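You operate a simulated robot arm through the tools that you are given. There is no shell and no other tool. Be economical: measure what you need, move in short steps, check, and stop when the job is done.

You run a simulated two-armed robot. Do the job below in one go: nothing can be reset, and whatever is moved stays where it is left.

## Task
Count the steel coils on the top of the front table, then put as many of the black wheels from the top of the front table on the middle shelf of the wall rack. Take the lid off the cream tin and lay it down on the top of the left side table. Take the grey pallet and put it on the teal tile. Open the left door of the left red locker, put the white tank wagon on the top of the left table away on the middle left shelf of the left red locker and shut the door again. Put one of the timber bundles from the top of the wooden jetty on the purple tray. Switch the red switch on. Fetch the blue mouse from the top of the right table and set it on the top of the round table by the banner. Do these in any order.

It is judged by the outcome, as a careful person would: the job done as asked, and still so three seconds after it is handed in. It fails if anything else is knocked over, pushed out of place, dropped, spilled or broken. A push-on lid holds only when it is set on centred and level and pressed home; a screw cap is set on level and turned clockwise until tight.

## Robot
Two 7-joint arms with two-finger parallel grippers on one trunk, on a base that drives. Base frame: it is fixed to the floor where the robot stands at the start and does not move with it; the origin is under the middle of the robot, x ahead of it, y to its left, z up. Lengths are in mm, angles in rad, forces in N, time in s.
The left shoulder is at the start at [60, 143, 926], the right one opposite. With the tool pointing down near the work surface each hand reaches from about 320 to 740 mm from the robot's upright axis, wherever it stands, measured 20 degrees to its own side. Places, roughly: black wheel (5x5x2 cm) [600, 300, 800]; blue mouse (6x10x3 cm) [2900, 5200, 800]; cream tin [500, -500, 750]; grey pallet (7x7x2 cm) [-200, -700, 800]; left door of the left red locker [-3600, 5500, 600]; middle left shelf of the left red locker [-3700, 5700, 400]; middle shelf of the wall rack [-1000, -2900, 800]; purple tray (12x11x3 cm) [3500, 5300, 800]; red switch [0, 4200, 800]; steel coil (3x3x3 cm) [600, 200, 800]; teal tile [0, -750, 750]; timber bundle (10x4x3 cm) [900, 3300, 800]; top of the round table by the banner [3100, 7100, 1100]; white tank wagon [250, 1000, 750]. Payload 1.57 kg a hand.
The TCP of each hand is the grasp point between the finger pads, 30 mm short of the fingertips. In the tool frame z runs along the fingers and y along their closing line. The gripper opens to 110 mm. The fingers are 24 mm wide and 12 mm thick; the gripper's body (48 by 112 mm) begins 78 mm behind the TCP.
Orientation is that of the tool frame in the base frame, as a unit quaternion [x, y, z, w]. With the fingers straight down and closing along the base's y, the tool's x points along the base's -x, its y along +y and its z along -z.

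## Interface
- The arms move only by the tool step_arm. It takes "left_increments", "right_increments" or both (then of equal length, played together; a hand with none holds still); each is text: rows parted by semicolons, each of 7 numbers parted by spaces: the shift along the tool's x, y, z in mm, then the turn, a rotation vector about the tool's x, y, z in rad, then the closure, from 0 (fully open) to 1 (shut). In form: x y z rx ry rz grip; .... A call has 1 to 8 rows; each row is the pose to reach, as a shift and turn from the pose commanded when the call began, along the tool's axes at that moment. A row lasts 0.2 s, in which the tool goes at most 50 mm and 0.15 rad; a call with a longer step from one row to the next is refused whole, and so is a gripper value outside its range. A pose out of reach is approached as far as the arm can. The call stops where the force on the tool passes 40 N (or 10 N more than at its start, if that is more) or the arm is blocked; 0.2 s more then pass. The fingers move at their own pace (about 45 mm/s each) and stop on an object; they squeeze with about 26 N. The grip force told is the motor's: it shows also when the fingers shut on nothing. Time passes only in rows, and 0.2 s behind the last, so rows that repeat a pose let the fingers close. The reply holds the time, the measured pose of the TCP, the force on the tool along the base axes, the opening and the grip force, in the units named above and with some noise, with the torque about the TCP (base axes, N m) and any sound that the robot's microphone picked up.
- Cameras (640 x 400 px; columns grow to the right, rows downward): "scene" is now at [27.5, -26.1, 1519.5]; the picture's right is [-0.38, -0.93, 0.00], its down [-0.81, 0.33, -0.48] and it looks along [0.44, -0.18, -0.88] (base axes); focal length 226 px, centre (320, 200). "left" rides on the left gripper at [70, -16, -141] in its tool frame; the picture's right is [0.23, 0.97, 0.00], its down [-0.85, 0.20, -0.48] and it looks along [-0.47, 0.11, 0.88] (tool axes); focal length 222 px, centre (320, 200). "right" rides on the right gripper at [70, 16, -141] in its tool frame; the picture's right is [-0.23, 0.97, 0.00], its down [-0.86, -0.20, -0.48] and it looks along [-0.47, -0.11, 0.88] (tool axes); focal length 222 px, centre (320, 200). There is no depth. A picture from a camera that has moved, and an enlarged one, comes with that camera's place and axes in the base frame and with its lens.
- grab_frame(camera): a new picture of that camera. The clock stands still meanwhile.
- raise_lower(by): slides the trunk up (or, below 0, down) by that many mm; the arms and the scene camera ride with it, the base frame stays. It gives what a move gives, with no picture.
- steer(legs): drives the robot by 1 to 6 legs, each [ahead, left, turn to the left] in mm, mm and rad, along the robot's own axes; the way and the turn of a leg run together, so that a leg with both is an arc; at most 1500 mm and 3.142 rad a leg. The arms and the cameras ride along, it lands a little off, and it stops where it bumps. It gives what a move gives.
- head_to(pan, tilt): turns the head with the scene camera to pan (to the left, within 1.501 rad either way) and tilt (down, from -0.506 to 1.204), counted from straight ahead of the robot. It gives what a move gives.
- inspect(camera, box): a new picture of the part [left, top, right, bottom] of that camera's present view, enlarged. The clock stands still meanwhile.
- hand_in(): hands the job in; it is judged then, once.

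Work in short steps. Places have to be worked out from the pictures, the camera data and where the tool is seen: move nearer, look again, correct. Check each grasp and each placing, and mend what went wrong. You have 483 turns and 238 pictures in all, those below and enlarged ones among them. Open the grippers and draw the arms clear of the work before you hand the job in, unless the task says otherwise.

The tools are called after "Request:" by a JSON object that holds its "name" and its "arguments". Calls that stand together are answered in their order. step_arm: Moves the arms, as the interface text tells. Its arguments: {"type":"object","properties":{"left_increments":{"type":"string"},"right_increments":{"type":"string"}},"required":[]} The other tools are called the same way: raise_lower (by) slides the trunk up or down; steer (legs) drives the base; head_to (pan, tilt) turns the head that bears the scene camera; grab_frame (camera) takes a picture; inspect (camera, box) takes an enlarged picture of a part of a camera's view; hand_in () hands the job in.

At the start:

```text
time_s: 0.0
left_position: [388.6, -34.5, 1113.8]
left_tcp_rot: [0.0, 1.0, 0.001, 0.0]
left_ft_force: [0.5, 0.7, -0.7]
left_wrist_torque: [0.0, 0.01, 0.02]
left_opening: 110.0
left_grasp_force: 0.0
right_position: [290.6, -358.5, 1078.2]
right_tcp_rot: [0.0, 1.0, 0.0, 0.0]
right_ft_force: [0.7, 0.1, 0.0]
right_wrist_torque: [0.02, -0.02, 0.0]
right_opening: 110.2
right_grasp_force: 0.0
trunk travel left (down, up): [-525.0, 65.0]
robot x, y, heading: [0.6, 1.8, 0.002]
head pan, tilt: [-0.386, 1.075]
```

scene: 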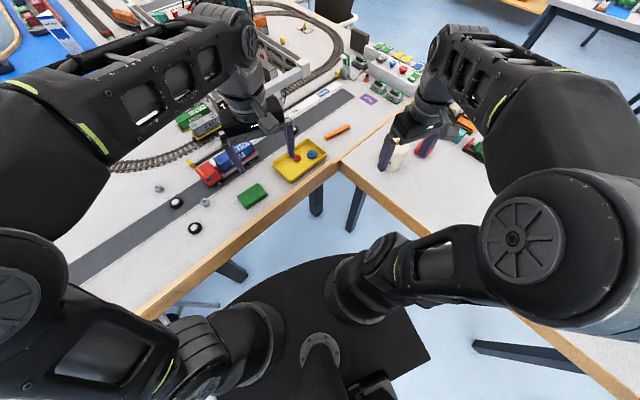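
right: 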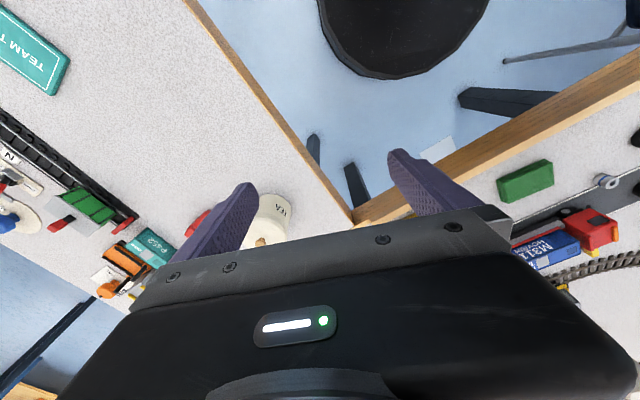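
left: 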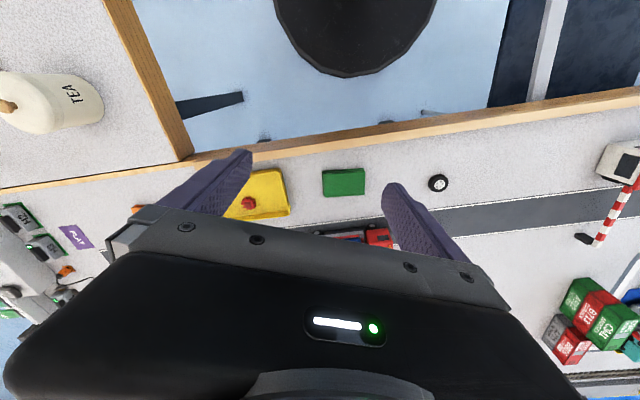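

The first pictures show a front table, a right table with the TEA tin, and coils and wheels on the road. I turn the head to survey.

Request:
{"name": "head_to", "arguments": {"pan": 0.5, "tilt": 0.8}}

Request:
{"name": "grab_frame", "arguments": {"camera": "scene"}}

Request:
{"name": "head_to", "arguments": {"pan": -1.4, "tilt": 0.7}}

Request:
{"name": "grab_frame", "arguments": {"camera": "scene"}}

Request:
{"name": "head_to", "arguments": {"pan": 1.4, "tilt": 0.5}}

Request:
{"name": "grab_frame", "arguments": {"camera": "scene"}}

```text
time_s: 1.2
left_position: [388.8, -34.4, 1112.0]
left_tcp_rot: [0.0, 1.0, 0.0, 0.0]
left_ft_force: [-0.1, 0.3, 0.7]
left_wrist_torque: [0.04, 0.02, 0.0]
left_opening: 110.0
left_grasp_force: 0.1
right_position: [291.1, -358.8, 1079.2]
right_tcp_rot: [0.0, 1.0, 0.0, 0.0]
right_ft_force: [-0.9, -0.1, -1.1]
right_wrist_torque: [-0.01, -0.05, 0.04]
right_opening: 110.0
right_grasp_force: 0.1
trunk travel left (down, up): [-525.0, 65.0]
robot x, y, heading: [1.0, -0.1, 0.001]
head pan, tilt: [0.499, 0.799]
```

```text
234 pictures are left
camera scene: at [38.3, 36.9, 1539.6], right [0.48, -0.88, 0.0], down [-0.63, -0.34, -0.7], along [0.61, 0.33, -0.72], focal length 226 px, centre (320, 200)
```

scene: 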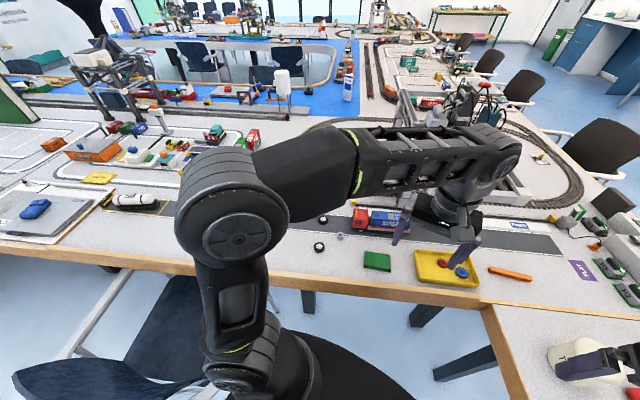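

```text
time_s: 3.1
left_position: [389.1, -34.4, 1114.4]
left_tcp_rot: [0.0, 1.0, 0.0, 0.001]
left_ft_force: [0.0, -0.1, -0.5]
left_wrist_torque: [0.03, -0.01, 0.0]
left_opening: 110.0
left_grasp_force: 0.0
right_position: [292.4, -357.9, 1078.9]
right_tcp_rot: [-0.001, 1.0, 0.0, 0.0]
right_ft_force: [0.2, -1.0, 0.8]
right_wrist_torque: [0.02, 0.0, 0.01]
right_opening: 109.9
right_grasp_force: 0.0
trunk travel left (down, up): [-525.0, 65.0]
robot x, y, heading: [3.7, 4.2, -0.001]
head pan, tilt: [-1.4, 0.7]
```

```text
233 pictures are left
camera scene: at [-18.0, -85.4, 1547.9], right [-0.99, -0.17, 0.0], down [-0.11, 0.63, -0.76], along [0.13, -0.75, -0.64], focal length 226 px, centre (320, 200)
```

scene: 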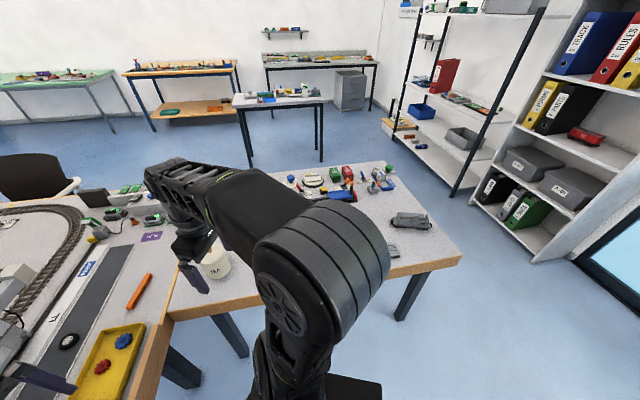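

```text
time_s: 5.5
left_position: [387.9, -33.9, 1113.6]
left_tcp_rot: [-0.001, 1.0, 0.0, 0.0]
left_ft_force: [0.2, 0.0, -0.7]
left_wrist_torque: [0.02, 0.01, -0.02]
left_opening: 110.1
left_grasp_force: 0.0
right_position: [290.9, -359.0, 1078.2]
right_tcp_rot: [0.0, 1.0, 0.0, -0.001]
right_ft_force: [-0.5, -0.1, 0.8]
right_wrist_torque: [-0.02, 0.03, 0.03]
right_opening: 110.2
right_grasp_force: 0.0
trunk travel left (down, up): [-525.0, 65.0]
robot x, y, heading: [2.9, -2.0, 0.001]
head pan, tilt: [1.4, 0.499]
```

```text
232 pictures are left
camera scene: at [-17.0, 88.0, 1565.6], right [0.99, -0.17, 0.0], down [-0.08, -0.47, -0.88], along [0.15, 0.87, -0.48], focal length 226 px, centre (320, 200)
```

scene: 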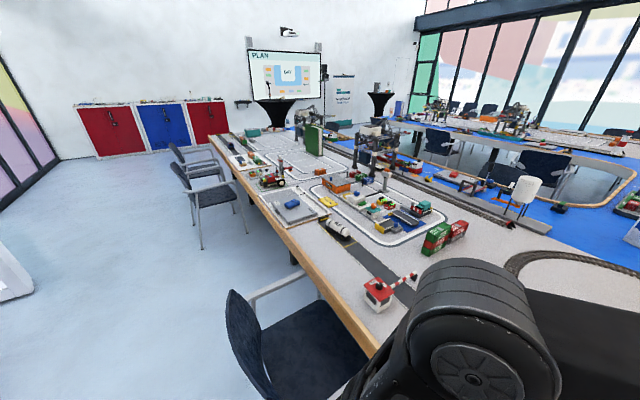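

The table edges are skewed about 22° from the base frame. I look further for the "left side table" and far places.

Request:
{"name": "head_to", "arguments": {"pan": -0.7, "tilt": 0.4}}

Request:
{"name": "grab_frame", "arguments": {"camera": "scene"}}

Request:
{"name": "head_to", "arguments": {"pan": 0.6, "tilt": 0.3}}

Request:
{"name": "grab_frame", "arguments": {"camera": "scene"}}

Request:
{"name": "inspect", "arguments": {"camera": "scene", "box": [0, 60, 320, 260]}}

```text
time_s: 7.5
left_position: [390.0, -35.2, 1112.2]
left_tcp_rot: [0.0, 1.0, 0.0, 0.0]
left_ft_force: [0.5, -0.1, 0.3]
left_wrist_torque: [0.01, -0.01, 0.03]
left_opening: 109.9
left_grasp_force: 0.0
right_position: [291.1, -358.5, 1077.7]
right_tcp_rot: [-0.001, 1.0, 0.0, 0.0]
right_ft_force: [0.2, -0.1, -0.4]
right_wrist_torque: [0.0, 0.02, 0.0]
right_opening: 110.1
right_grasp_force: 0.2
trunk travel left (down, up): [-525.0, 65.0]
robot x, y, heading: [-3.2, -0.8, -0.005]
head pan, tilt: [-0.7, 0.4]
```

```text
231 pictures are left
camera scene: at [38.4, -61.3, 1574.7], right [-0.64, -0.77, 0.0], down [-0.3, 0.25, -0.92], along [0.7, -0.59, -0.39], focal length 226 px, centre (320, 200)
```

scene: 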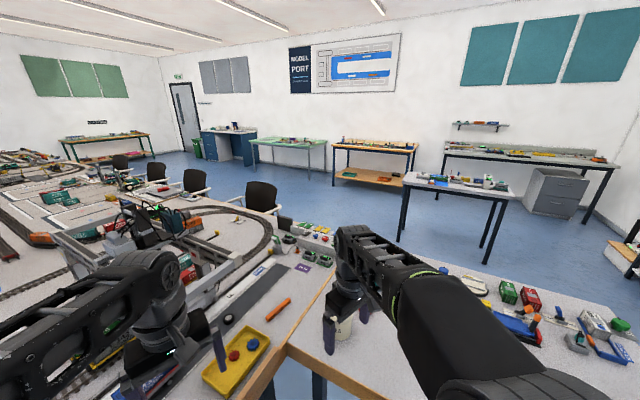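

```text
time_s: 9.0
left_position: [388.1, -34.2, 1114.5]
left_tcp_rot: [-0.001, 1.0, 0.0, 0.0]
left_ft_force: [0.2, 0.3, -0.9]
left_wrist_torque: [0.04, 0.0, -0.01]
left_opening: 109.9
left_grasp_force: 0.0
right_position: [289.6, -358.2, 1079.0]
right_tcp_rot: [0.0, 1.0, 0.0, 0.0]
right_ft_force: [0.1, 0.8, 0.3]
right_wrist_torque: [0.04, 0.02, -0.01]
right_opening: 110.1
right_grasp_force: 0.1
trunk travel left (down, up): [-525.0, 65.0]
robot x, y, heading: [-3.2, -1.1, -0.002]
head pan, tilt: [0.6, 0.3]
```

```text
230 pictures are left
camera scene: at [44.6, 51.0, 1584.0], right [0.56, -0.83, 0.0], down [-0.24, -0.17, -0.96], along [0.79, 0.54, -0.3], focal length 226 px, centre (320, 200)
```

scene: 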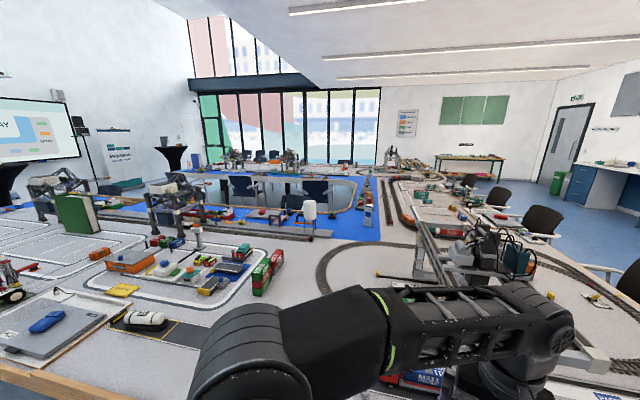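

```text
2.00 times, centred on (160, 160) of scene
camera zoom: at [44.6, 51.0, 1584.0], right [0.56, -0.83, 0.0], down [-0.24, -0.17, -0.96], along [0.79, 0.54, -0.3], focal length 453 px, centre (640, 280)
```

zoom: 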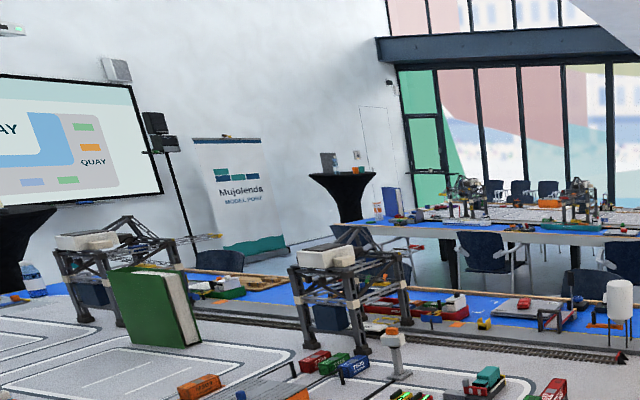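

The U of tables is clear. Now I look closely at the front table for coils and wheels.

Request:
{"name": "head_to", "arguments": {"pan": 0.25, "tilt": 0.85}}

Request:
{"name": "inspect", "arguments": {"camera": "scene", "box": [60, 50, 380, 250]}}

Request:
{"name": "inspect", "arguments": {"camera": "scene", "box": [320, 0, 640, 200]}}

Request:
{"name": "inspect", "arguments": {"camera": "left", "box": [300, 80, 640, 293]}}

```text
time_s: 10.0
left_position: [389.4, -34.4, 1113.8]
left_tcp_rot: [0.0, 1.0, 0.0, 0.001]
left_ft_force: [0.6, -0.3, -0.4]
left_wrist_torque: [-0.01, -0.02, 0.01]
left_opening: 109.8
left_grasp_force: 0.1
right_position: [289.8, -359.1, 1079.7]
right_tcp_rot: [0.0, 1.0, -0.001, -0.001]
right_ft_force: [0.5, -0.4, 0.3]
right_wrist_torque: [-0.02, -0.01, -0.01]
right_opening: 110.2
right_grasp_force: 0.0
trunk travel left (down, up): [-525.0, 65.0]
robot x, y, heading: [1.5, 1.3, 0.001]
head pan, tilt: [0.25, 0.85]
```

```text
2.00 times, centred on (220, 150) of scene
camera zoom: at [43.3, 17.7, 1535.7], right [0.25, -0.97, 0.0], down [-0.73, -0.19, -0.66], along [0.64, 0.16, -0.75], focal length 453 px, centre (520, 300)
```

zoom: 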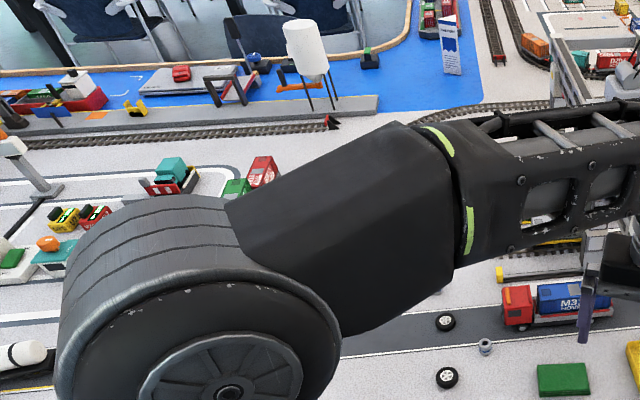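

```text
2.00 times, centred on (480, 100) of scene
camera zoom: at [43.3, 17.7, 1535.7], right [0.25, -0.97, 0.0], down [-0.73, -0.19, -0.66], along [0.64, 0.16, -0.75], focal length 453 px, centre (0, 400)
```

zoom: 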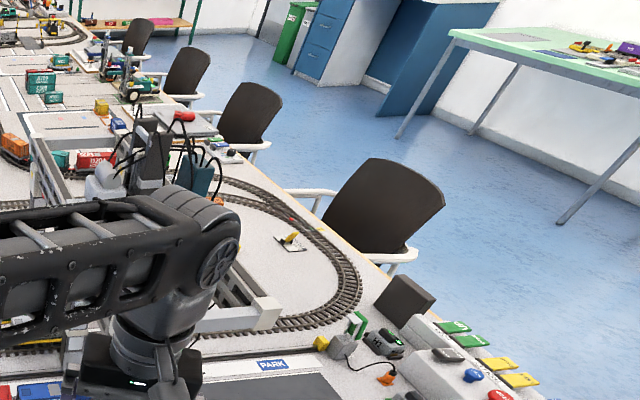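

```text
1.88 times, centred on (470, 186) of left
camera zoom: at [319.3, -50.4, 1254.6], right [-0.23, 0.97, 0.0], down [0.85, 0.2, 0.48], along [0.47, 0.11, -0.88], focal length 417 px, centre (38, 225)
```

zoom: 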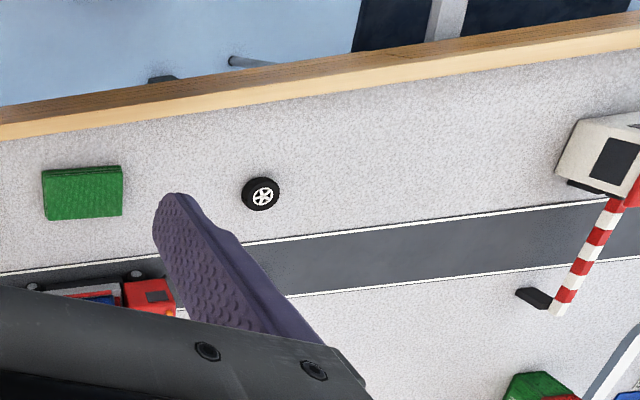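

The left arm hides the road. I move it back and left so its wrist camera and the head both see the work area.

Request:
{"name": "step_arm", "arguments": {"left_increments": "16 45 -5 0 0 0 0; 32 90 -10 0 0 0 0; 48 135 -15 0 0 0 0; 64 180 -20 0 0 0 0; 80 225 -25 0 0 0 0; 96 270 -30 0 0 0 0"}}

Request:
{"name": "grab_frame", "arguments": {"camera": "left"}}

Request:
{"name": "grab_frame", "arguments": {"camera": "scene"}}

```text
time_s: 11.4
left_position: [308.1, 204.8, 1110.0]
left_tcp_rot: [-0.001, 1.0, -0.001, 0.001]
left_ft_force: [-0.2, 0.2, 0.6]
left_wrist_torque: [-0.02, -0.04, 0.0]
left_opening: 109.8
left_grasp_force: 0.0
left hand out of reach, approached as far as the arm can: row 3, 4, 5, 6
right_position: [289.9, -357.6, 1079.4]
right_tcp_rot: [0.0, 1.0, -0.001, 0.0]
right_ft_force: [0.1, -0.3, -1.3]
right_wrist_torque: [-0.01, 0.01, 0.02]
right_opening: 109.9
right_grasp_force: 0.0
trunk travel left (down, up): [-525.0, 65.0]
robot x, y, heading: [-0.5, 0.7, 0.005]
head pan, tilt: [0.25, 0.85]
```

```text
225 pictures are left
camera left: at [238.4, 188.0, 1251.7], right [-0.23, 0.97, 0.0], down [0.85, 0.2, 0.48], along [0.47, 0.11, -0.88], focal length 222 px, centre (320, 200)
```

left: 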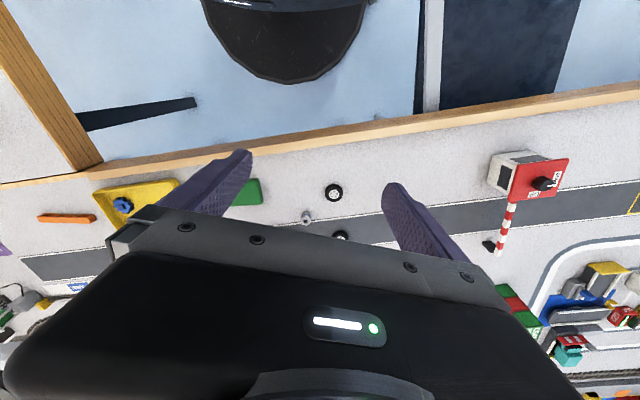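

```text
224 pictures are left
camera scene: at [43.7, 19.0, 1535.6], right [0.25, -0.97, 0.0], down [-0.73, -0.19, -0.66], along [0.64, 0.16, -0.75], focal length 226 px, centre (320, 200)
```

scene: 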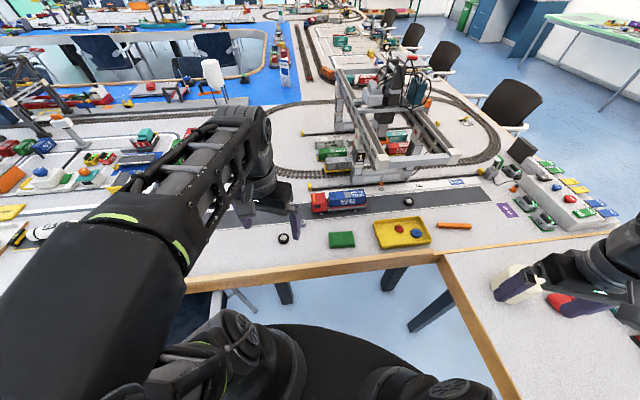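

More of the table is visible. I zoom into several parts.

Request:
{"name": "inspect", "arguments": {"camera": "scene", "box": [260, 130, 500, 280]}}

Request:
{"name": "inspect", "arguments": {"camera": "scene", "box": [460, 100, 640, 240]}}

Request:
{"name": "inspect", "arguments": {"camera": "scene", "box": [260, 50, 480, 190]}}

Request:
{"name": "inspect", "arguments": {"camera": "left", "box": [200, 120, 640, 395]}}

```text
2.67 times, centred on (380, 205) of scene
camera zoom: at [43.7, 19.0, 1535.6], right [0.25, -0.97, 0.0], down [-0.73, -0.19, -0.66], along [0.64, 0.16, -0.75], focal length 604 px, centre (160, 187)
```

zoom: 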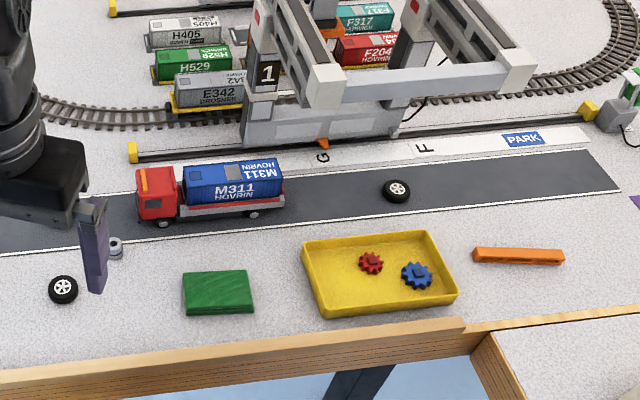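

```text
2.86 times, centred on (550, 170) of scene
camera zoom: at [43.7, 19.0, 1535.6], right [0.25, -0.97, 0.0], down [-0.73, -0.19, -0.66], along [0.64, 0.16, -0.75], focal length 647 px, centre (-337, 286)
```

zoom: 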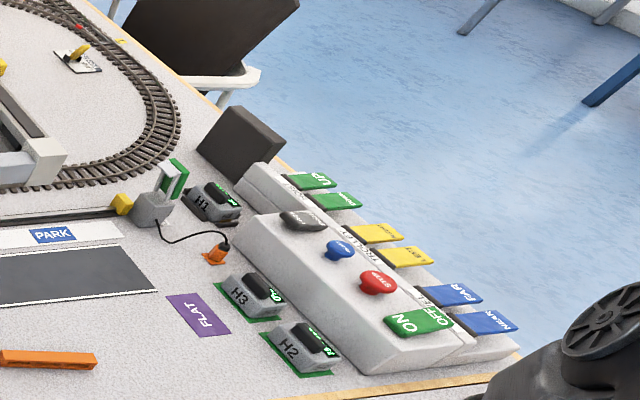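

```text
2.86 times, centred on (370, 120) of scene
camera zoom: at [43.7, 19.0, 1535.6], right [0.25, -0.97, 0.0], down [-0.73, -0.19, -0.66], along [0.64, 0.16, -0.75], focal length 647 px, centre (177, 429)
```

zoom: 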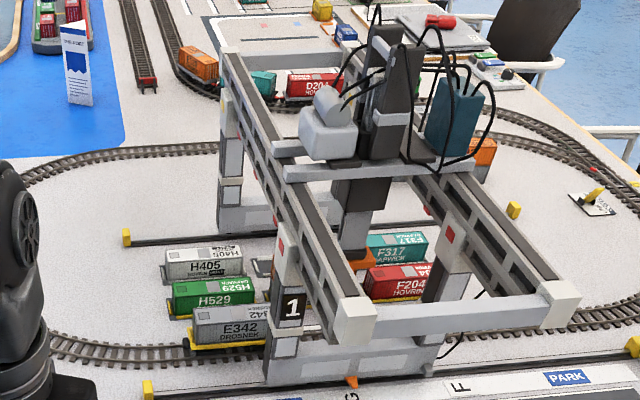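

```text
1.45 times, centred on (420, 258) of left
camera zoom: at [238.4, 188.0, 1251.7], right [-0.23, 0.97, 0.0], down [0.85, 0.2, 0.48], along [0.47, 0.11, -0.88], focal length 323 px, centre (174, 116)
```

zoom: 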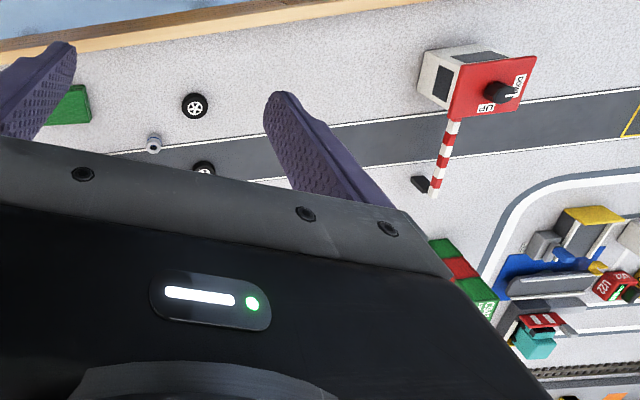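

Some coils are probably hidden behind the arm. I turn the base to square up with the front table and look again.

Request:
{"name": "steer", "arguments": {"legs": [[0, 0, 0.39]]}}

Request:
{"name": "head_to", "arguments": {"pan": 0.0, "tilt": 0.9}}

Request:
{"name": "grab_frame", "arguments": {"camera": "scene"}}

Request:
{"name": "grab_frame", "arguments": {"camera": "left"}}

```text
time_s: 12.9
left_position: [206.8, 305.0, 1110.4]
left_tcp_rot: [-0.194, 0.981, 0.0, 0.001]
left_ft_force: [-1.0, -0.8, -0.4]
left_wrist_torque: [0.02, 0.02, -0.02]
left_opening: 109.9
left_grasp_force: 0.0
right_position: [405.9, -220.1, 1077.9]
right_tcp_rot: [-0.196, 0.981, 0.0, 0.0]
right_ft_force: [-0.4, 0.0, 0.0]
right_wrist_torque: [-0.03, 0.02, 0.03]
right_opening: 110.1
right_grasp_force: 0.0
trunk travel left (down, up): [-525.0, 65.0]
robot x, y, heading: [-0.6, 2.5, 0.392]
head pan, tilt: [0.25, 0.85]
```

```text
time_s: 13.7
left_position: [206.9, 304.9, 1111.1]
left_tcp_rot: [-0.195, 0.981, 0.0, 0.001]
left_ft_force: [0.4, -0.4, 0.0]
left_wrist_torque: [-0.01, -0.02, 0.02]
left_opening: 110.2
left_grasp_force: 0.0
right_position: [406.3, -218.6, 1078.4]
right_tcp_rot: [-0.195, 0.981, -0.001, -0.001]
right_ft_force: [0.2, 0.7, -0.4]
right_wrist_torque: [-0.01, 0.01, -0.02]
right_opening: 109.7
right_grasp_force: 0.0
trunk travel left (down, up): [-525.0, 65.0]
robot x, y, heading: [-1.1, -2.2, 0.391]
head pan, tilt: [0.0, 0.901]
```

```text
219 pictures are left
camera scene: at [39.4, 15.9, 1531.7], right [0.38, -0.92, 0.0], down [-0.72, -0.3, -0.62], along [0.57, 0.24, -0.78], focal length 226 px, centre (320, 200)
```

scene: 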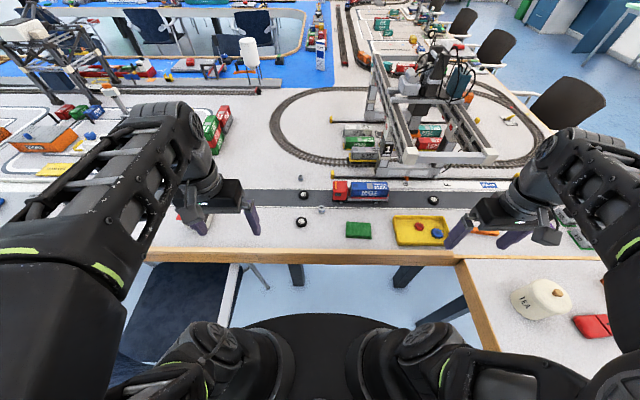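

```text
218 pictures are left
camera left: at [148.9, 263.4, 1252.0], right [-0.58, 0.81, 0.0], down [0.71, 0.51, 0.48], along [0.39, 0.28, -0.88], focal length 222 px, centre (320, 200)
```

left: 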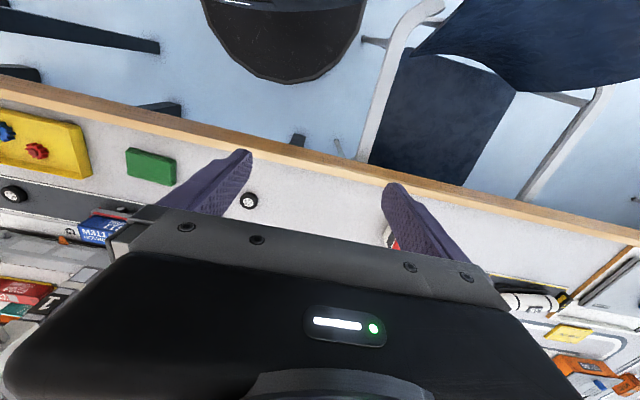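

Now a clear view; zoom into the middle region.

Request:
{"name": "inspect", "arguments": {"camera": "scene", "box": [220, 150, 460, 265]}}

Request:
{"name": "inspect", "arguments": {"camera": "scene", "box": [240, 40, 540, 200]}}

```text
2.67 times, centred on (340, 208) of scene
camera zoom: at [39.4, 15.9, 1531.7], right [0.38, -0.92, 0.0], down [-0.72, -0.3, -0.62], along [0.57, 0.24, -0.78], focal length 604 px, centre (267, 180)
```

zoom: 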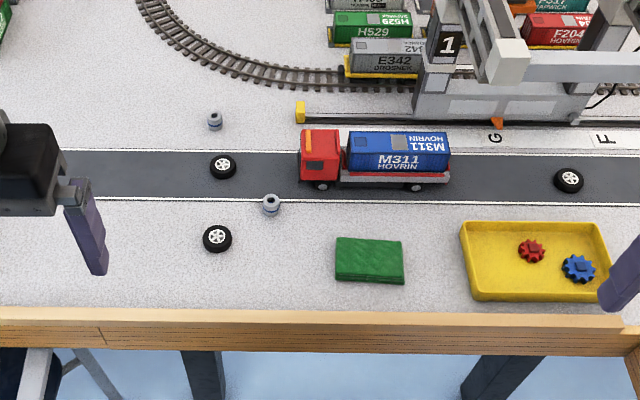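

```text
2.13 times, centred on (390, 120) of scene
camera zoom: at [39.4, 15.9, 1531.7], right [0.38, -0.92, 0.0], down [-0.72, -0.3, -0.62], along [0.57, 0.24, -0.78], focal length 483 px, centre (171, 371)
```

zoom: 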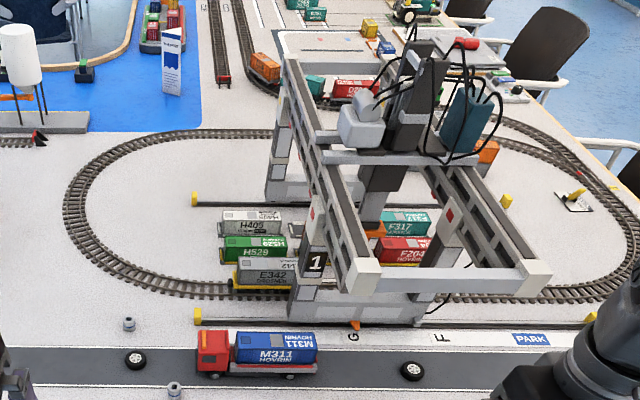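

Two coils and three wheels are visible so far. I bring the left hand towards the wheel on the road (about [599, 325]) to look closer and check for further coils.

Request:
{"name": "step_arm", "arguments": {"left_increments": "-42 -15 18 0 0 0 0; -84 -30 36 0 0 0 0; -126 -45 54 0 0 0 0; -168 -60 72 0 0 0 0; -210 -75 90 0 0 0 0; -252 -90 108 0 0 0 0; -294 -105 126 0 0 0 0; -300 -105 144 0 0 0 0"}}

Request:
{"name": "grab_frame", "arguments": {"camera": "left"}}

Request:
{"name": "grab_frame", "arguments": {"camera": "scene"}}

```text
time_s: 15.5
left_position: [525.5, 319.4, 965.9]
left_tcp_rot: [-0.194, 0.981, 0.0, 0.001]
left_ft_force: [0.7, -0.8, -0.3]
left_wrist_torque: [0.0, -0.04, 0.0]
left_opening: 110.0
left_grasp_force: 0.0
right_position: [405.1, -218.5, 1077.6]
right_tcp_rot: [-0.196, 0.981, 0.001, 0.0]
right_ft_force: [-0.5, 0.2, -0.2]
right_wrist_torque: [-0.03, 0.01, 0.04]
right_opening: 110.2
right_grasp_force: 0.0
trunk travel left (down, up): [-525.0, 65.0]
robot x, y, heading: [-2.4, 1.8, 0.388]
head pan, tilt: [0.0, 0.901]
```

```text
215 pictures are left
camera left: at [468.8, 278.2, 1107.9], right [-0.58, 0.81, 0.0], down [0.71, 0.51, 0.48], along [0.39, 0.28, -0.88], focal length 222 px, centre (320, 200)
```

left: 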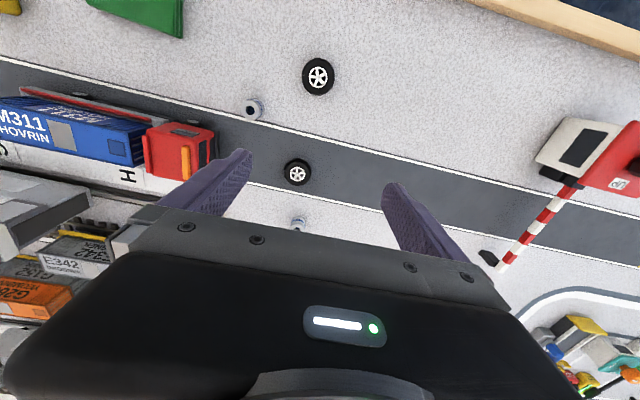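

```text
214 pictures are left
camera scene: at [39.2, 16.0, 1531.7], right [0.38, -0.92, 0.0], down [-0.72, -0.3, -0.62], along [0.57, 0.24, -0.78], focal length 226 px, centre (320, 200)
```

scene: 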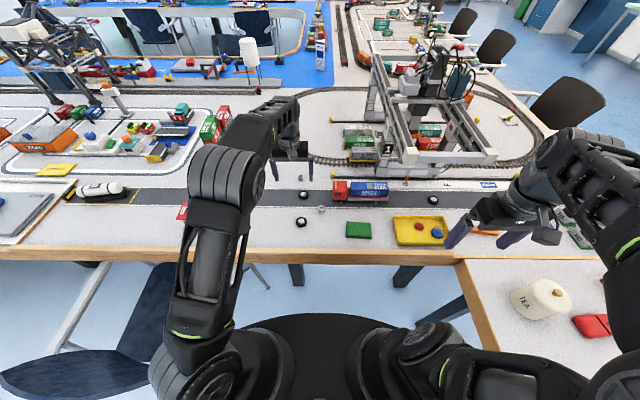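

Left camera and scene triangulate wheel B at about [606, 328, 755] and wheel A at [469, 275]. I lower the left hand above wheel B.

Request:
{"name": "step_arm", "arguments": {"left_increments": "-19.5 -5.5 42.5 0 0 0 0; -39 -11 85 0 0 0 0; -58.5 -16.5 127 0 0 0 0; -78 -22 165 0 0 0 0; -78 -22 165 0 0 0 0"}}

Request:
{"name": "grab_frame", "arguments": {"camera": "left"}}

```text
time_s: 16.7
left_position: [607.0, 329.8, 801.0]
left_tcp_rot: [-0.196, 0.981, 0.0, 0.0]
left_ft_force: [0.4, -0.1, 0.0]
left_wrist_torque: [-0.01, -0.05, -0.02]
left_opening: 109.8
left_grasp_force: 0.0
right_position: [405.4, -220.1, 1078.4]
right_tcp_rot: [-0.195, 0.981, 0.0, 0.0]
right_ft_force: [-0.1, -1.1, 1.1]
right_wrist_torque: [-0.03, -0.01, 0.0]
right_opening: 110.0
right_grasp_force: 0.2
trunk travel left (down, up): [-525.0, 65.0]
robot x, y, heading: [-1.0, 0.9, 0.397]
head pan, tilt: [0.0, 0.901]
```

```text
213 pictures are left
camera left: at [548.3, 288.5, 941.6], right [-0.58, 0.81, 0.0], down [0.71, 0.51, 0.48], along [0.39, 0.28, -0.88], focal length 222 px, centre (320, 200)
```

left: 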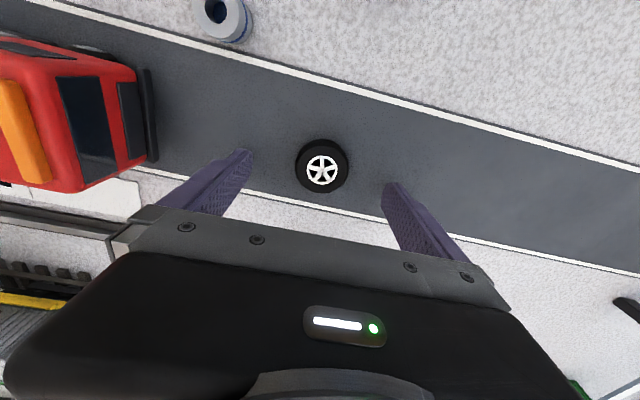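

Wheel is centred between the fingers. I descend 33 mm and close.

Request:
{"name": "step_arm", "arguments": {"left_increments": "0 0 20 0 0 0 0; 0 0 33 0 0 0 0; 0 0 33 0 0 0 1; 0 0 33 0 0 0 1; 0 0 33 0 0 0 1; 0 0 33 0 0 0 1; 0 0 33 0 0 0 1; 0 0 33 0 0 0 1"}}

Request:
{"name": "step_arm", "arguments": {"left_increments": "0 0 -40 0 0 0 1; 0 0 -80 0 0 0 1; 0 0 -120 0 0 0 1; 0 0 -150 0 0 0 1"}}

Request:
{"name": "grab_frame", "arguments": {"camera": "left"}}

```text
time_s: 17.2
left_position: [607.2, 331.2, 789.7]
left_tcp_rot: [-0.197, 0.98, 0.001, 0.005]
left_ft_force: [-16.5, -6.8, 24.6]
left_wrist_torque: [0.87, 1.31, 0.93]
left_opening: 109.9
left_grasp_force: 0.1
right_position: [403.6, -220.7, 1079.7]
right_tcp_rot: [-0.195, 0.981, 0.001, 0.0]
right_ft_force: [0.8, -0.1, 0.8]
right_wrist_torque: [-0.01, 0.02, -0.01]
right_opening: 110.0
right_grasp_force: 0.1
trunk travel left (down, up): [-525.0, 65.0]
robot x, y, heading: [3.5, 0.4, 0.396]
head pan, tilt: [0.0, 0.901]
stopped in row 2 (left hand): the force on the tool passed its limit at 46 N (the readings are from after the stop); the commanded pose is now the measured one
```

```text
time_s: 18.2
left_position: [606.8, 330.4, 904.4]
left_tcp_rot: [-0.195, 0.981, 0.001, 0.008]
left_ft_force: [0.4, 0.3, 0.5]
left_wrist_torque: [-0.02, 0.03, -0.01]
left_opening: 21.6
left_grasp_force: 0.2
left hand out of reach, approached as far as the arm can: row 4
right_position: [406.6, -220.0, 1079.1]
right_tcp_rot: [-0.196, 0.981, 0.0, -0.001]
right_ft_force: [0.2, -0.2, 0.1]
right_wrist_torque: [-0.03, 0.04, -0.04]
right_opening: 110.1
right_grasp_force: 0.0
trunk travel left (down, up): [-525.0, 65.0]
robot x, y, heading: [-1.0, 1.9, 0.391]
head pan, tilt: [0.0, 0.901]
```

```text
212 pictures are left
camera left: at [546.6, 287.7, 1045.8], right [-0.58, 0.81, 0.0], down [0.71, 0.51, 0.49], along [0.4, 0.28, -0.87], focal length 222 px, centre (320, 200)
```

left: 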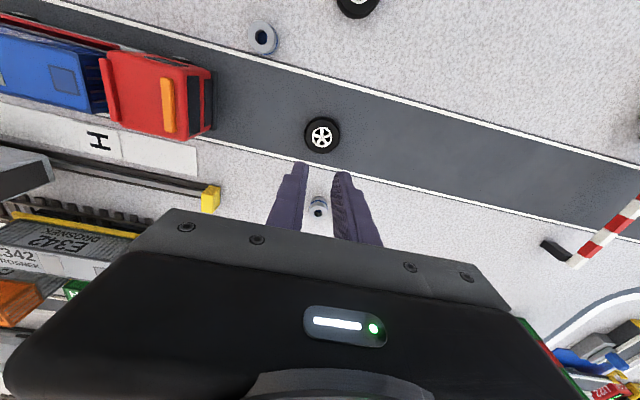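

The hand stopped at z≈790, before I reached the wheel, and I lifted empty. I open and descend slowly to see what was touched.

Request:
{"name": "step_arm", "arguments": {"left_increments": "0 0 40 0 0 0 0; 0 0 80 0 0 0 0; 0 0 100 0 0 0 0; 0 0 106 0 0 0 0; 0 0 110 0 0 0 0"}}

Request:
{"name": "grab_frame", "arguments": {"camera": "left"}}

Request:
{"name": "grab_frame", "arguments": {"camera": "scene"}}

```text
time_s: 19.4
left_position: [605.3, 333.2, 795.1]
left_tcp_rot: [-0.196, 0.981, 0.0, 0.007]
left_ft_force: [0.2, 0.4, -0.1]
left_wrist_torque: [-0.02, 0.0, -0.04]
left_opening: 109.8
left_grasp_force: 0.0
right_position: [406.0, -220.2, 1077.7]
right_tcp_rot: [-0.196, 0.981, 0.0, 0.0]
right_ft_force: [0.2, 0.0, -0.1]
right_wrist_torque: [0.0, 0.0, 0.01]
right_opening: 110.1
right_grasp_force: 0.0
trunk travel left (down, up): [-525.0, 65.0]
robot x, y, heading: [-2.8, -0.4, 0.393]
head pan, tilt: [0.0, 0.901]
```

```text
211 pictures are left
camera left: at [546.2, 291.0, 937.1], right [-0.58, 0.81, 0.0], down [0.71, 0.51, 0.49], along [0.4, 0.28, -0.87], focal length 222 px, centre (320, 200)
```

left: 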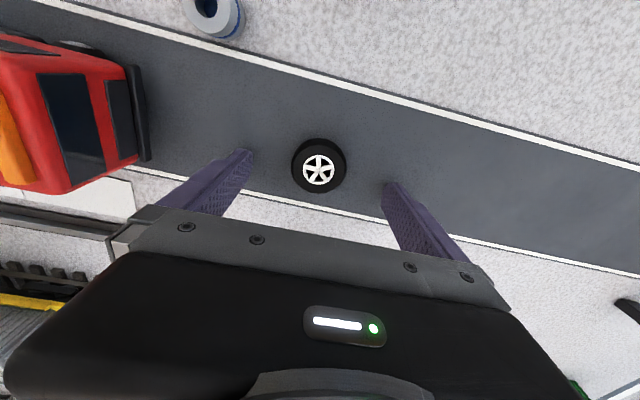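

```text
210 pictures are left
camera scene: at [39.6, 15.9, 1531.7], right [0.38, -0.92, 0.0], down [-0.72, -0.3, -0.62], along [0.57, 0.24, -0.78], focal length 226 px, centre (320, 200)
```

scene: 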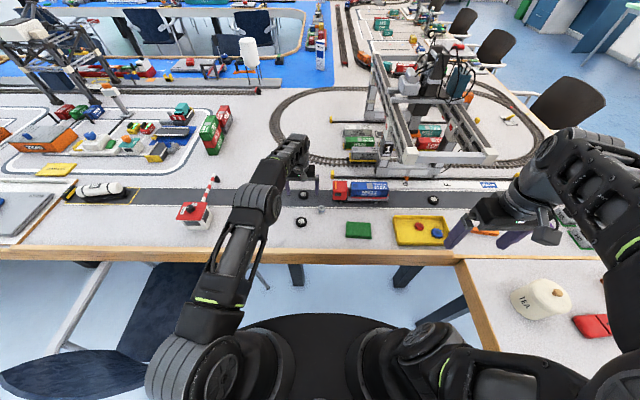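

I probe downward in small steps to find the contact height.

Request:
{"name": "step_arm", "arguments": {"left_increments": "0 0 4 0 0 0 0; 0 0 8 0 0 0 0; 0 0 11 0 0 0 0; 0 0 14 0 0 0 0"}}

```text
time_s: 20.5
left_position: [606.1, 333.0, 789.9]
left_tcp_rot: [-0.197, 0.98, 0.002, 0.01]
left_ft_force: [-10.9, -3.7, 17.2]
left_wrist_torque: [0.37, 0.76, 0.62]
left_opening: 110.1
left_grasp_force: 0.1
right_position: [403.5, -220.5, 1078.2]
right_tcp_rot: [-0.196, 0.981, 0.001, 0.002]
right_ft_force: [0.7, -0.3, 0.4]
right_wrist_torque: [0.02, 0.02, 0.02]
right_opening: 110.1
right_grasp_force: 0.0
trunk travel left (down, up): [-525.0, 65.0]
robot x, y, heading: [-0.4, 1.2, 0.392]
head pan, tilt: [0.0, 0.901]
stopped in row 4 (left hand): the force on the tool passed its limit at 42 N (the readings are from after the stop); the commanded pose is now the measured one
```

Left fingertip touches at tip height ≈760, so that is the table top; wheels span about 760–780. I raise 2 mm, shift 9 mm back and close.

Request:
{"name": "step_arm", "arguments": {"left_increments": "0 0 -3 0 0 0 0; 9 -3 -3 0 0 0 0; 9 -3 -3 0 0 0 1; 9 -3 -3 0 0 0 1; 9 -3 -3 0 0 0 1; 9 -3 -3 0 0 0 1; 9 -3 -3 0 0 0 1; 9 -3 -3 0 0 0 1"}}

```text
time_s: 22.3
left_position: [600.1, 329.2, 789.6]
left_tcp_rot: [-0.196, 0.98, 0.003, 0.01]
left_ft_force: [-3.4, 5.9, 16.0]
left_wrist_torque: [0.27, 0.4, -0.04]
left_opening: 42.1
left_grasp_force: 26.4
right_position: [403.5, -219.8, 1079.9]
right_tcp_rot: [-0.196, 0.981, -0.001, 0.001]
right_ft_force: [0.4, 0.8, -0.3]
right_wrist_torque: [-0.01, 0.0, 0.03]
right_opening: 110.0
right_grasp_force: 0.0
trunk travel left (down, up): [-525.0, 65.0]
robot x, y, heading: [-0.3, -3.5, 0.397]
head pan, tilt: [0.0, 0.901]
```

Gripped at 42 mm. Lift and look.

Request:
{"name": "step_arm", "arguments": {"left_increments": "0 0 -40 0 0 0 1; 20 0 -80 0 0 0 1; 55 0 -115 0 0 0 1; 100 0 -130 0 0 0 1; 145 0 -145 0 0 0 1; 190 0 -160 0 0 0 1; 235 0 -170 0 0 0 1"}}

Request:
{"name": "grab_frame", "arguments": {"camera": "left"}}

```text
time_s: 23.9
left_position: [377.7, 234.3, 957.4]
left_tcp_rot: [-0.195, 0.981, 0.002, 0.011]
left_ft_force: [-0.1, -1.1, 0.6]
left_wrist_torque: [0.01, -0.03, -0.01]
left_opening: 42.1
left_grasp_force: 25.5
right_position: [404.4, -219.6, 1079.7]
right_tcp_rot: [-0.196, 0.981, 0.0, 0.001]
right_ft_force: [-0.7, -0.6, 0.9]
right_wrist_torque: [-0.01, -0.01, 0.0]
right_opening: 110.4
right_grasp_force: 0.0
trunk travel left (down, up): [-525.0, 65.0]
robot x, y, heading: [0.3, 1.5, 0.397]
head pan, tilt: [0.0, 0.901]
```

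```text
209 pictures are left
camera left: at [317.2, 191.8, 1097.7], right [-0.58, 0.81, -0.01], down [0.7, 0.51, 0.5], along [0.41, 0.29, -0.87], focal length 222 px, centre (320, 200)
```

left: 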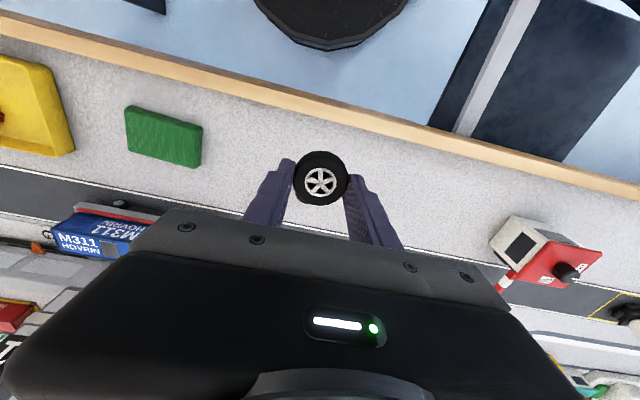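

Wheel held firmly. I rotate the base left by 0.45 so wheel A falls on the right hand's side.

Request:
{"name": "steer", "arguments": {"legs": [[0, 0, 0.45]]}}

Request:
{"name": "grab_frame", "arguments": {"camera": "right"}}

Request:
{"name": "grab_frame", "arguments": {"camera": "scene"}}

```text
time_s: 25.6
left_position: [240.3, 375.5, 957.2]
left_tcp_rot: [-0.407, 0.913, 0.004, 0.009]
left_ft_force: [0.2, -0.4, 0.4]
left_wrist_torque: [0.0, 0.02, -0.02]
left_opening: 42.2
left_grasp_force: 26.2
right_position: [460.9, -20.8, 1078.8]
right_tcp_rot: [-0.408, 0.913, 0.0, 0.0]
right_ft_force: [-0.2, 0.2, 0.4]
right_wrist_torque: [-0.01, -0.03, 0.02]
right_opening: 110.0
right_grasp_force: 0.1
trunk travel left (down, up): [-525.0, 65.0]
robot x, y, heading: [-2.3, 3.5, 0.844]
head pan, tilt: [0.0, 0.901]
```

```text
208 pictures are left
camera right: at [402.9, -63.3, 1219.6], right [-0.57, 0.82, 0.0], down [0.72, 0.5, 0.48], along [0.39, 0.27, -0.88], focal length 222 px, centre (320, 200)
```

right: 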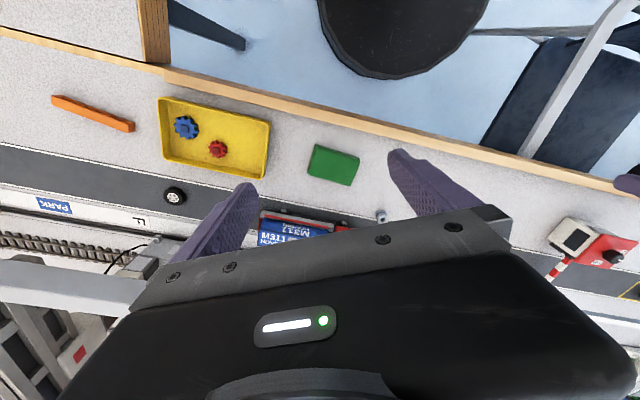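

```text
207 pictures are left
camera scene: at [27.5, 32.5, 1531.7], right [0.74, -0.67, 0.0], down [-0.52, -0.58, -0.62], along [0.41, 0.46, -0.78], focal length 226 px, centre (320, 200)
```

scene: 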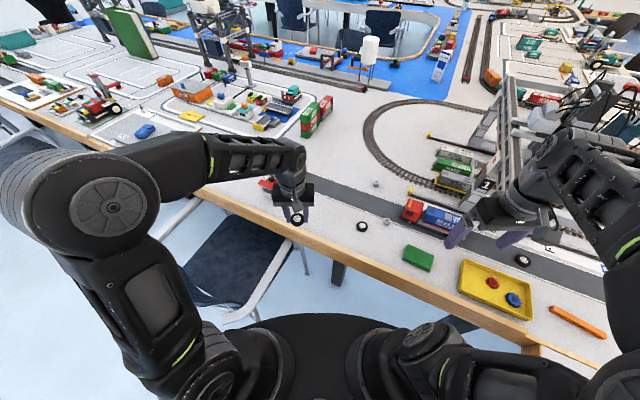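

I move the right hand above wheel A at [469, 275].

Request:
{"name": "step_arm", "arguments": {"right_increments": "-28 24 22 0 0 0 0; -56 48 44 0 0 0 0; -84 72 66 0 0 0 0; -112 96 88 0 0 0 0; -140 120 110 0 0 0 0; -168 144 132 0 0 0 0; -196 168 154 0 0 0 0; -226 190 190 0 0 0 0"}}

Request:
{"name": "grab_frame", "arguments": {"camera": "right"}}

```text
refused: row 8 steps farther than a row can; nothing moved
```

```text
206 pictures are left
camera right: at [402.9, -63.3, 1219.6], right [-0.57, 0.82, 0.0], down [0.72, 0.5, 0.48], along [0.39, 0.27, -0.88], focal length 222 px, centre (320, 200)
```

right: 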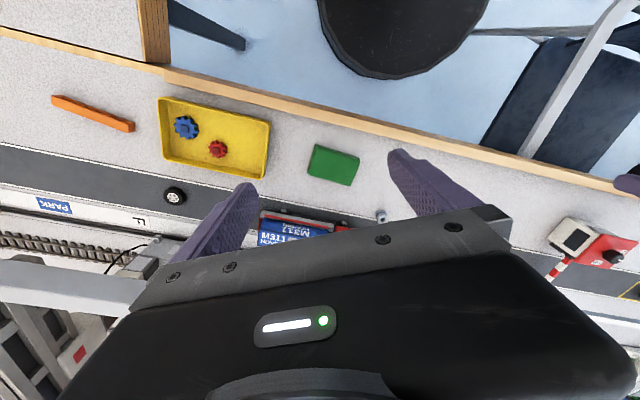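

The last step was too long; I resend with even steps.

Request:
{"name": "step_arm", "arguments": {"right_increments": "-28 24 22 0 0 0 0; -56 48 44 0 0 0 0; -84 72 66 0 0 0 0; -112 96 88 0 0 0 0; -140 120 110 0 0 0 0; -168 144 132 0 0 0 0; -196 168 154 0 0 0 0; -226 190 176 0 0 0 0"}}

Request:
{"name": "grab_frame", "arguments": {"camera": "right"}}

```text
time_s: 27.4
left_position: [241.2, 375.9, 957.2]
left_tcp_rot: [-0.408, 0.913, 0.004, 0.008]
left_ft_force: [0.3, 0.5, -0.3]
left_wrist_torque: [0.01, 0.01, -0.01]
left_opening: 41.8
left_grasp_force: 26.0
right_position: [466.7, 273.7, 903.9]
right_tcp_rot: [-0.408, 0.913, -0.001, 0.0]
right_ft_force: [0.2, -0.1, 0.1]
right_wrist_torque: [-0.03, 0.0, -0.01]
right_opening: 109.9
right_grasp_force: 0.0
trunk travel left (down, up): [-525.0, 65.0]
robot x, y, heading: [-2.0, -1.6, 0.838]
head pan, tilt: [0.0, 0.901]
```

```text
205 pictures are left
camera right: at [408.9, 232.9, 1045.3], right [-0.57, 0.82, 0.0], down [0.72, 0.5, 0.48], along [0.39, 0.27, -0.88], focal length 222 px, centre (320, 200)
```

right: 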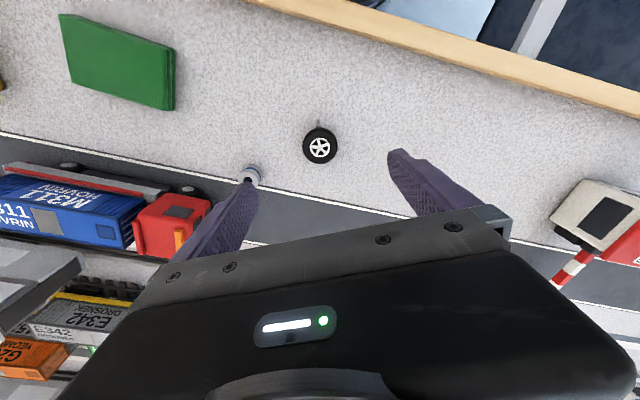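

TCP is right above the wheel. I narrow the opening a bit to stay clear of the coil and descend to z≈793, then close.

Request:
{"name": "step_arm", "arguments": {"right_increments": "0 0 20 0 0 0 0.25; 0 0 40 0 0 0 0.25; 0 0 60 0 0 0 0.25; 0 0 80 0 0 0 0.25; 0 0 98 0 0 0 0.25; 0 0 108 0 0 0 0.25; 0 0 111 0 0 0 0.25; 0 0 111 0 0 0 0.25"}}

Request:
{"name": "step_arm", "arguments": {"right_increments": "0 0 0 0 0 0 1; 0 0 0 0 0 0 1; 0 0 0 0 0 0 1; 0 0 0 0 0 0 1; 0 0 0 0 0 0 1"}}

```text
time_s: 29.2
left_position: [240.1, 375.7, 957.6]
left_tcp_rot: [-0.407, 0.913, 0.004, 0.009]
left_ft_force: [0.4, 0.6, -0.2]
left_wrist_torque: [-0.02, 0.01, -0.02]
left_opening: 41.9
left_grasp_force: 25.9
right_position: [470.4, 272.9, 791.1]
right_tcp_rot: [-0.408, 0.913, 0.0, -0.001]
right_ft_force: [-0.2, -1.2, 0.3]
right_wrist_torque: [0.0, 0.01, 0.0]
right_opening: 82.5
right_grasp_force: 0.1
trunk travel left (down, up): [-525.0, 65.0]
robot x, y, heading: [-1.1, 3.2, 0.834]
head pan, tilt: [0.0, 0.901]
```

```text
time_s: 30.4
left_position: [240.8, 375.1, 956.3]
left_tcp_rot: [-0.408, 0.913, 0.004, 0.009]
left_ft_force: [-1.0, 0.1, -0.8]
left_wrist_torque: [0.01, -0.01, 0.02]
left_opening: 42.0
left_grasp_force: 25.9
right_position: [470.5, 272.1, 791.1]
right_tcp_rot: [-0.409, 0.913, 0.0, 0.0]
right_ft_force: [-1.4, 0.4, 1.2]
right_wrist_torque: [-0.01, 0.02, 0.0]
right_opening: 41.1
right_grasp_force: 25.9
trunk travel left (down, up): [-525.0, 65.0]
robot x, y, heading: [-0.4, 0.5, 0.844]
head pan, tilt: [0.0, 0.901]
```

Gripped at 41 mm. Lift and draw the right hand back, then check.

Request:
{"name": "step_arm", "arguments": {"right_increments": "0 0 -40 0 0 0 1; 0 0 -80 0 0 0 1; 0 0 -120 0 0 0 1; 0 0 -160 0 0 0 1; 45 -15 -170 0 0 0 1; 90 -30 -180 0 0 0 1; 130 -50 -190 0 0 0 1; 170 -70 -200 0 0 0 1"}}

Request:
{"name": "grab_frame", "arguments": {"camera": "right"}}

```text
time_s: 32.2
left_position: [240.4, 374.0, 958.0]
left_tcp_rot: [-0.408, 0.913, 0.004, 0.009]
left_ft_force: [0.2, -0.1, -0.2]
left_wrist_torque: [0.01, -0.03, -0.02]
left_opening: 41.6
left_grasp_force: 26.2
right_position: [412.1, 98.9, 992.8]
right_tcp_rot: [-0.409, 0.913, 0.0, 0.0]
right_ft_force: [-0.3, -0.1, 0.5]
right_wrist_torque: [0.0, 0.01, 0.0]
right_opening: 41.7
right_grasp_force: 25.8
trunk travel left (down, up): [-525.0, 65.0]
robot x, y, heading: [-1.2, 0.2, 0.846]
head pan, tilt: [0.0, 0.901]
```

```text
204 pictures are left
camera right: at [353.2, 58.1, 1132.5], right [-0.57, 0.82, 0.0], down [0.72, 0.5, 0.48], along [0.39, 0.28, -0.88], focal length 222 px, centre (320, 200)
```

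right: 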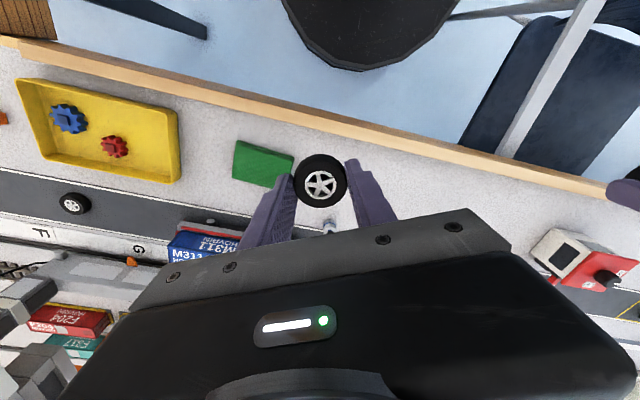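

Both wheels held. I back away from the table, then turn to face the other way and look along the path to the rack.

Request:
{"name": "steer", "arguments": {"legs": [[-359, 176, 0], [0, 0, 1.35], [0, 0, 1.34]]}}

Request:
{"name": "head_to", "arguments": {"pan": 0.6, "tilt": 0.4}}

Request:
{"name": "grab_frame", "arguments": {"camera": "scene"}}

```text
time_s: 41.1
left_position: [-763.1, -362.6, 956.4]
left_tcp_rot: [0.987, 0.161, -0.009, 0.002]
left_ft_force: [0.3, 0.4, -1.8]
left_wrist_torque: [0.0, 0.02, 0.01]
left_opening: 41.8
left_grasp_force: 26.5
right_position: [-775.7, -37.0, 992.4]
right_tcp_rot: [0.987, 0.161, 0.001, 0.0]
right_ft_force: [0.4, 0.4, 0.0]
right_wrist_torque: [-0.01, 0.0, 0.02]
right_opening: 41.3
right_grasp_force: 26.2
trunk travel left (down, up): [-525.0, 65.0]
robot x, y, heading: [-364.8, -150.9, -2.821]
head pan, tilt: [0.0, 0.901]
```

```text
time_s: 42.1
left_position: [-762.3, -360.5, 956.8]
left_tcp_rot: [0.987, 0.162, -0.009, 0.002]
left_ft_force: [-0.2, 0.2, 0.1]
left_wrist_torque: [0.0, -0.01, -0.01]
left_opening: 41.8
left_grasp_force: 26.1
right_position: [-775.5, -37.2, 992.8]
right_tcp_rot: [0.987, 0.162, 0.001, 0.0]
right_ft_force: [0.0, -1.2, -0.7]
right_wrist_torque: [0.01, -0.04, -0.02]
right_opening: 41.1
right_grasp_force: 26.4
trunk travel left (down, up): [-525.0, 65.0]
robot x, y, heading: [-370.0, -153.9, -2.811]
head pan, tilt: [0.6, 0.4]
```

```text
203 pictures are left
camera scene: at [-397.9, -219.2, 1574.6], right [-0.8, 0.6, 0.0], down [0.23, 0.31, -0.92], along [-0.55, -0.74, -0.39], focal length 226 px, centre (320, 200)
```

scene: 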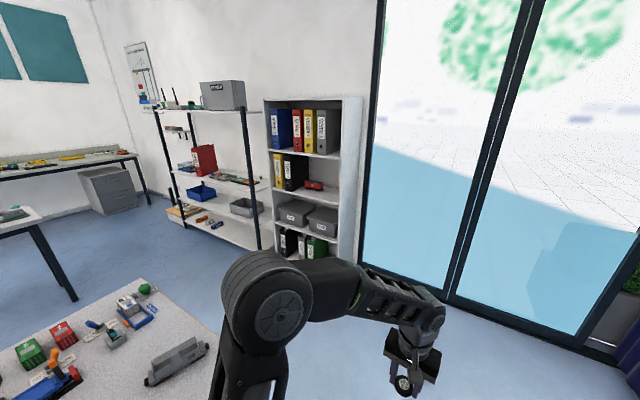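

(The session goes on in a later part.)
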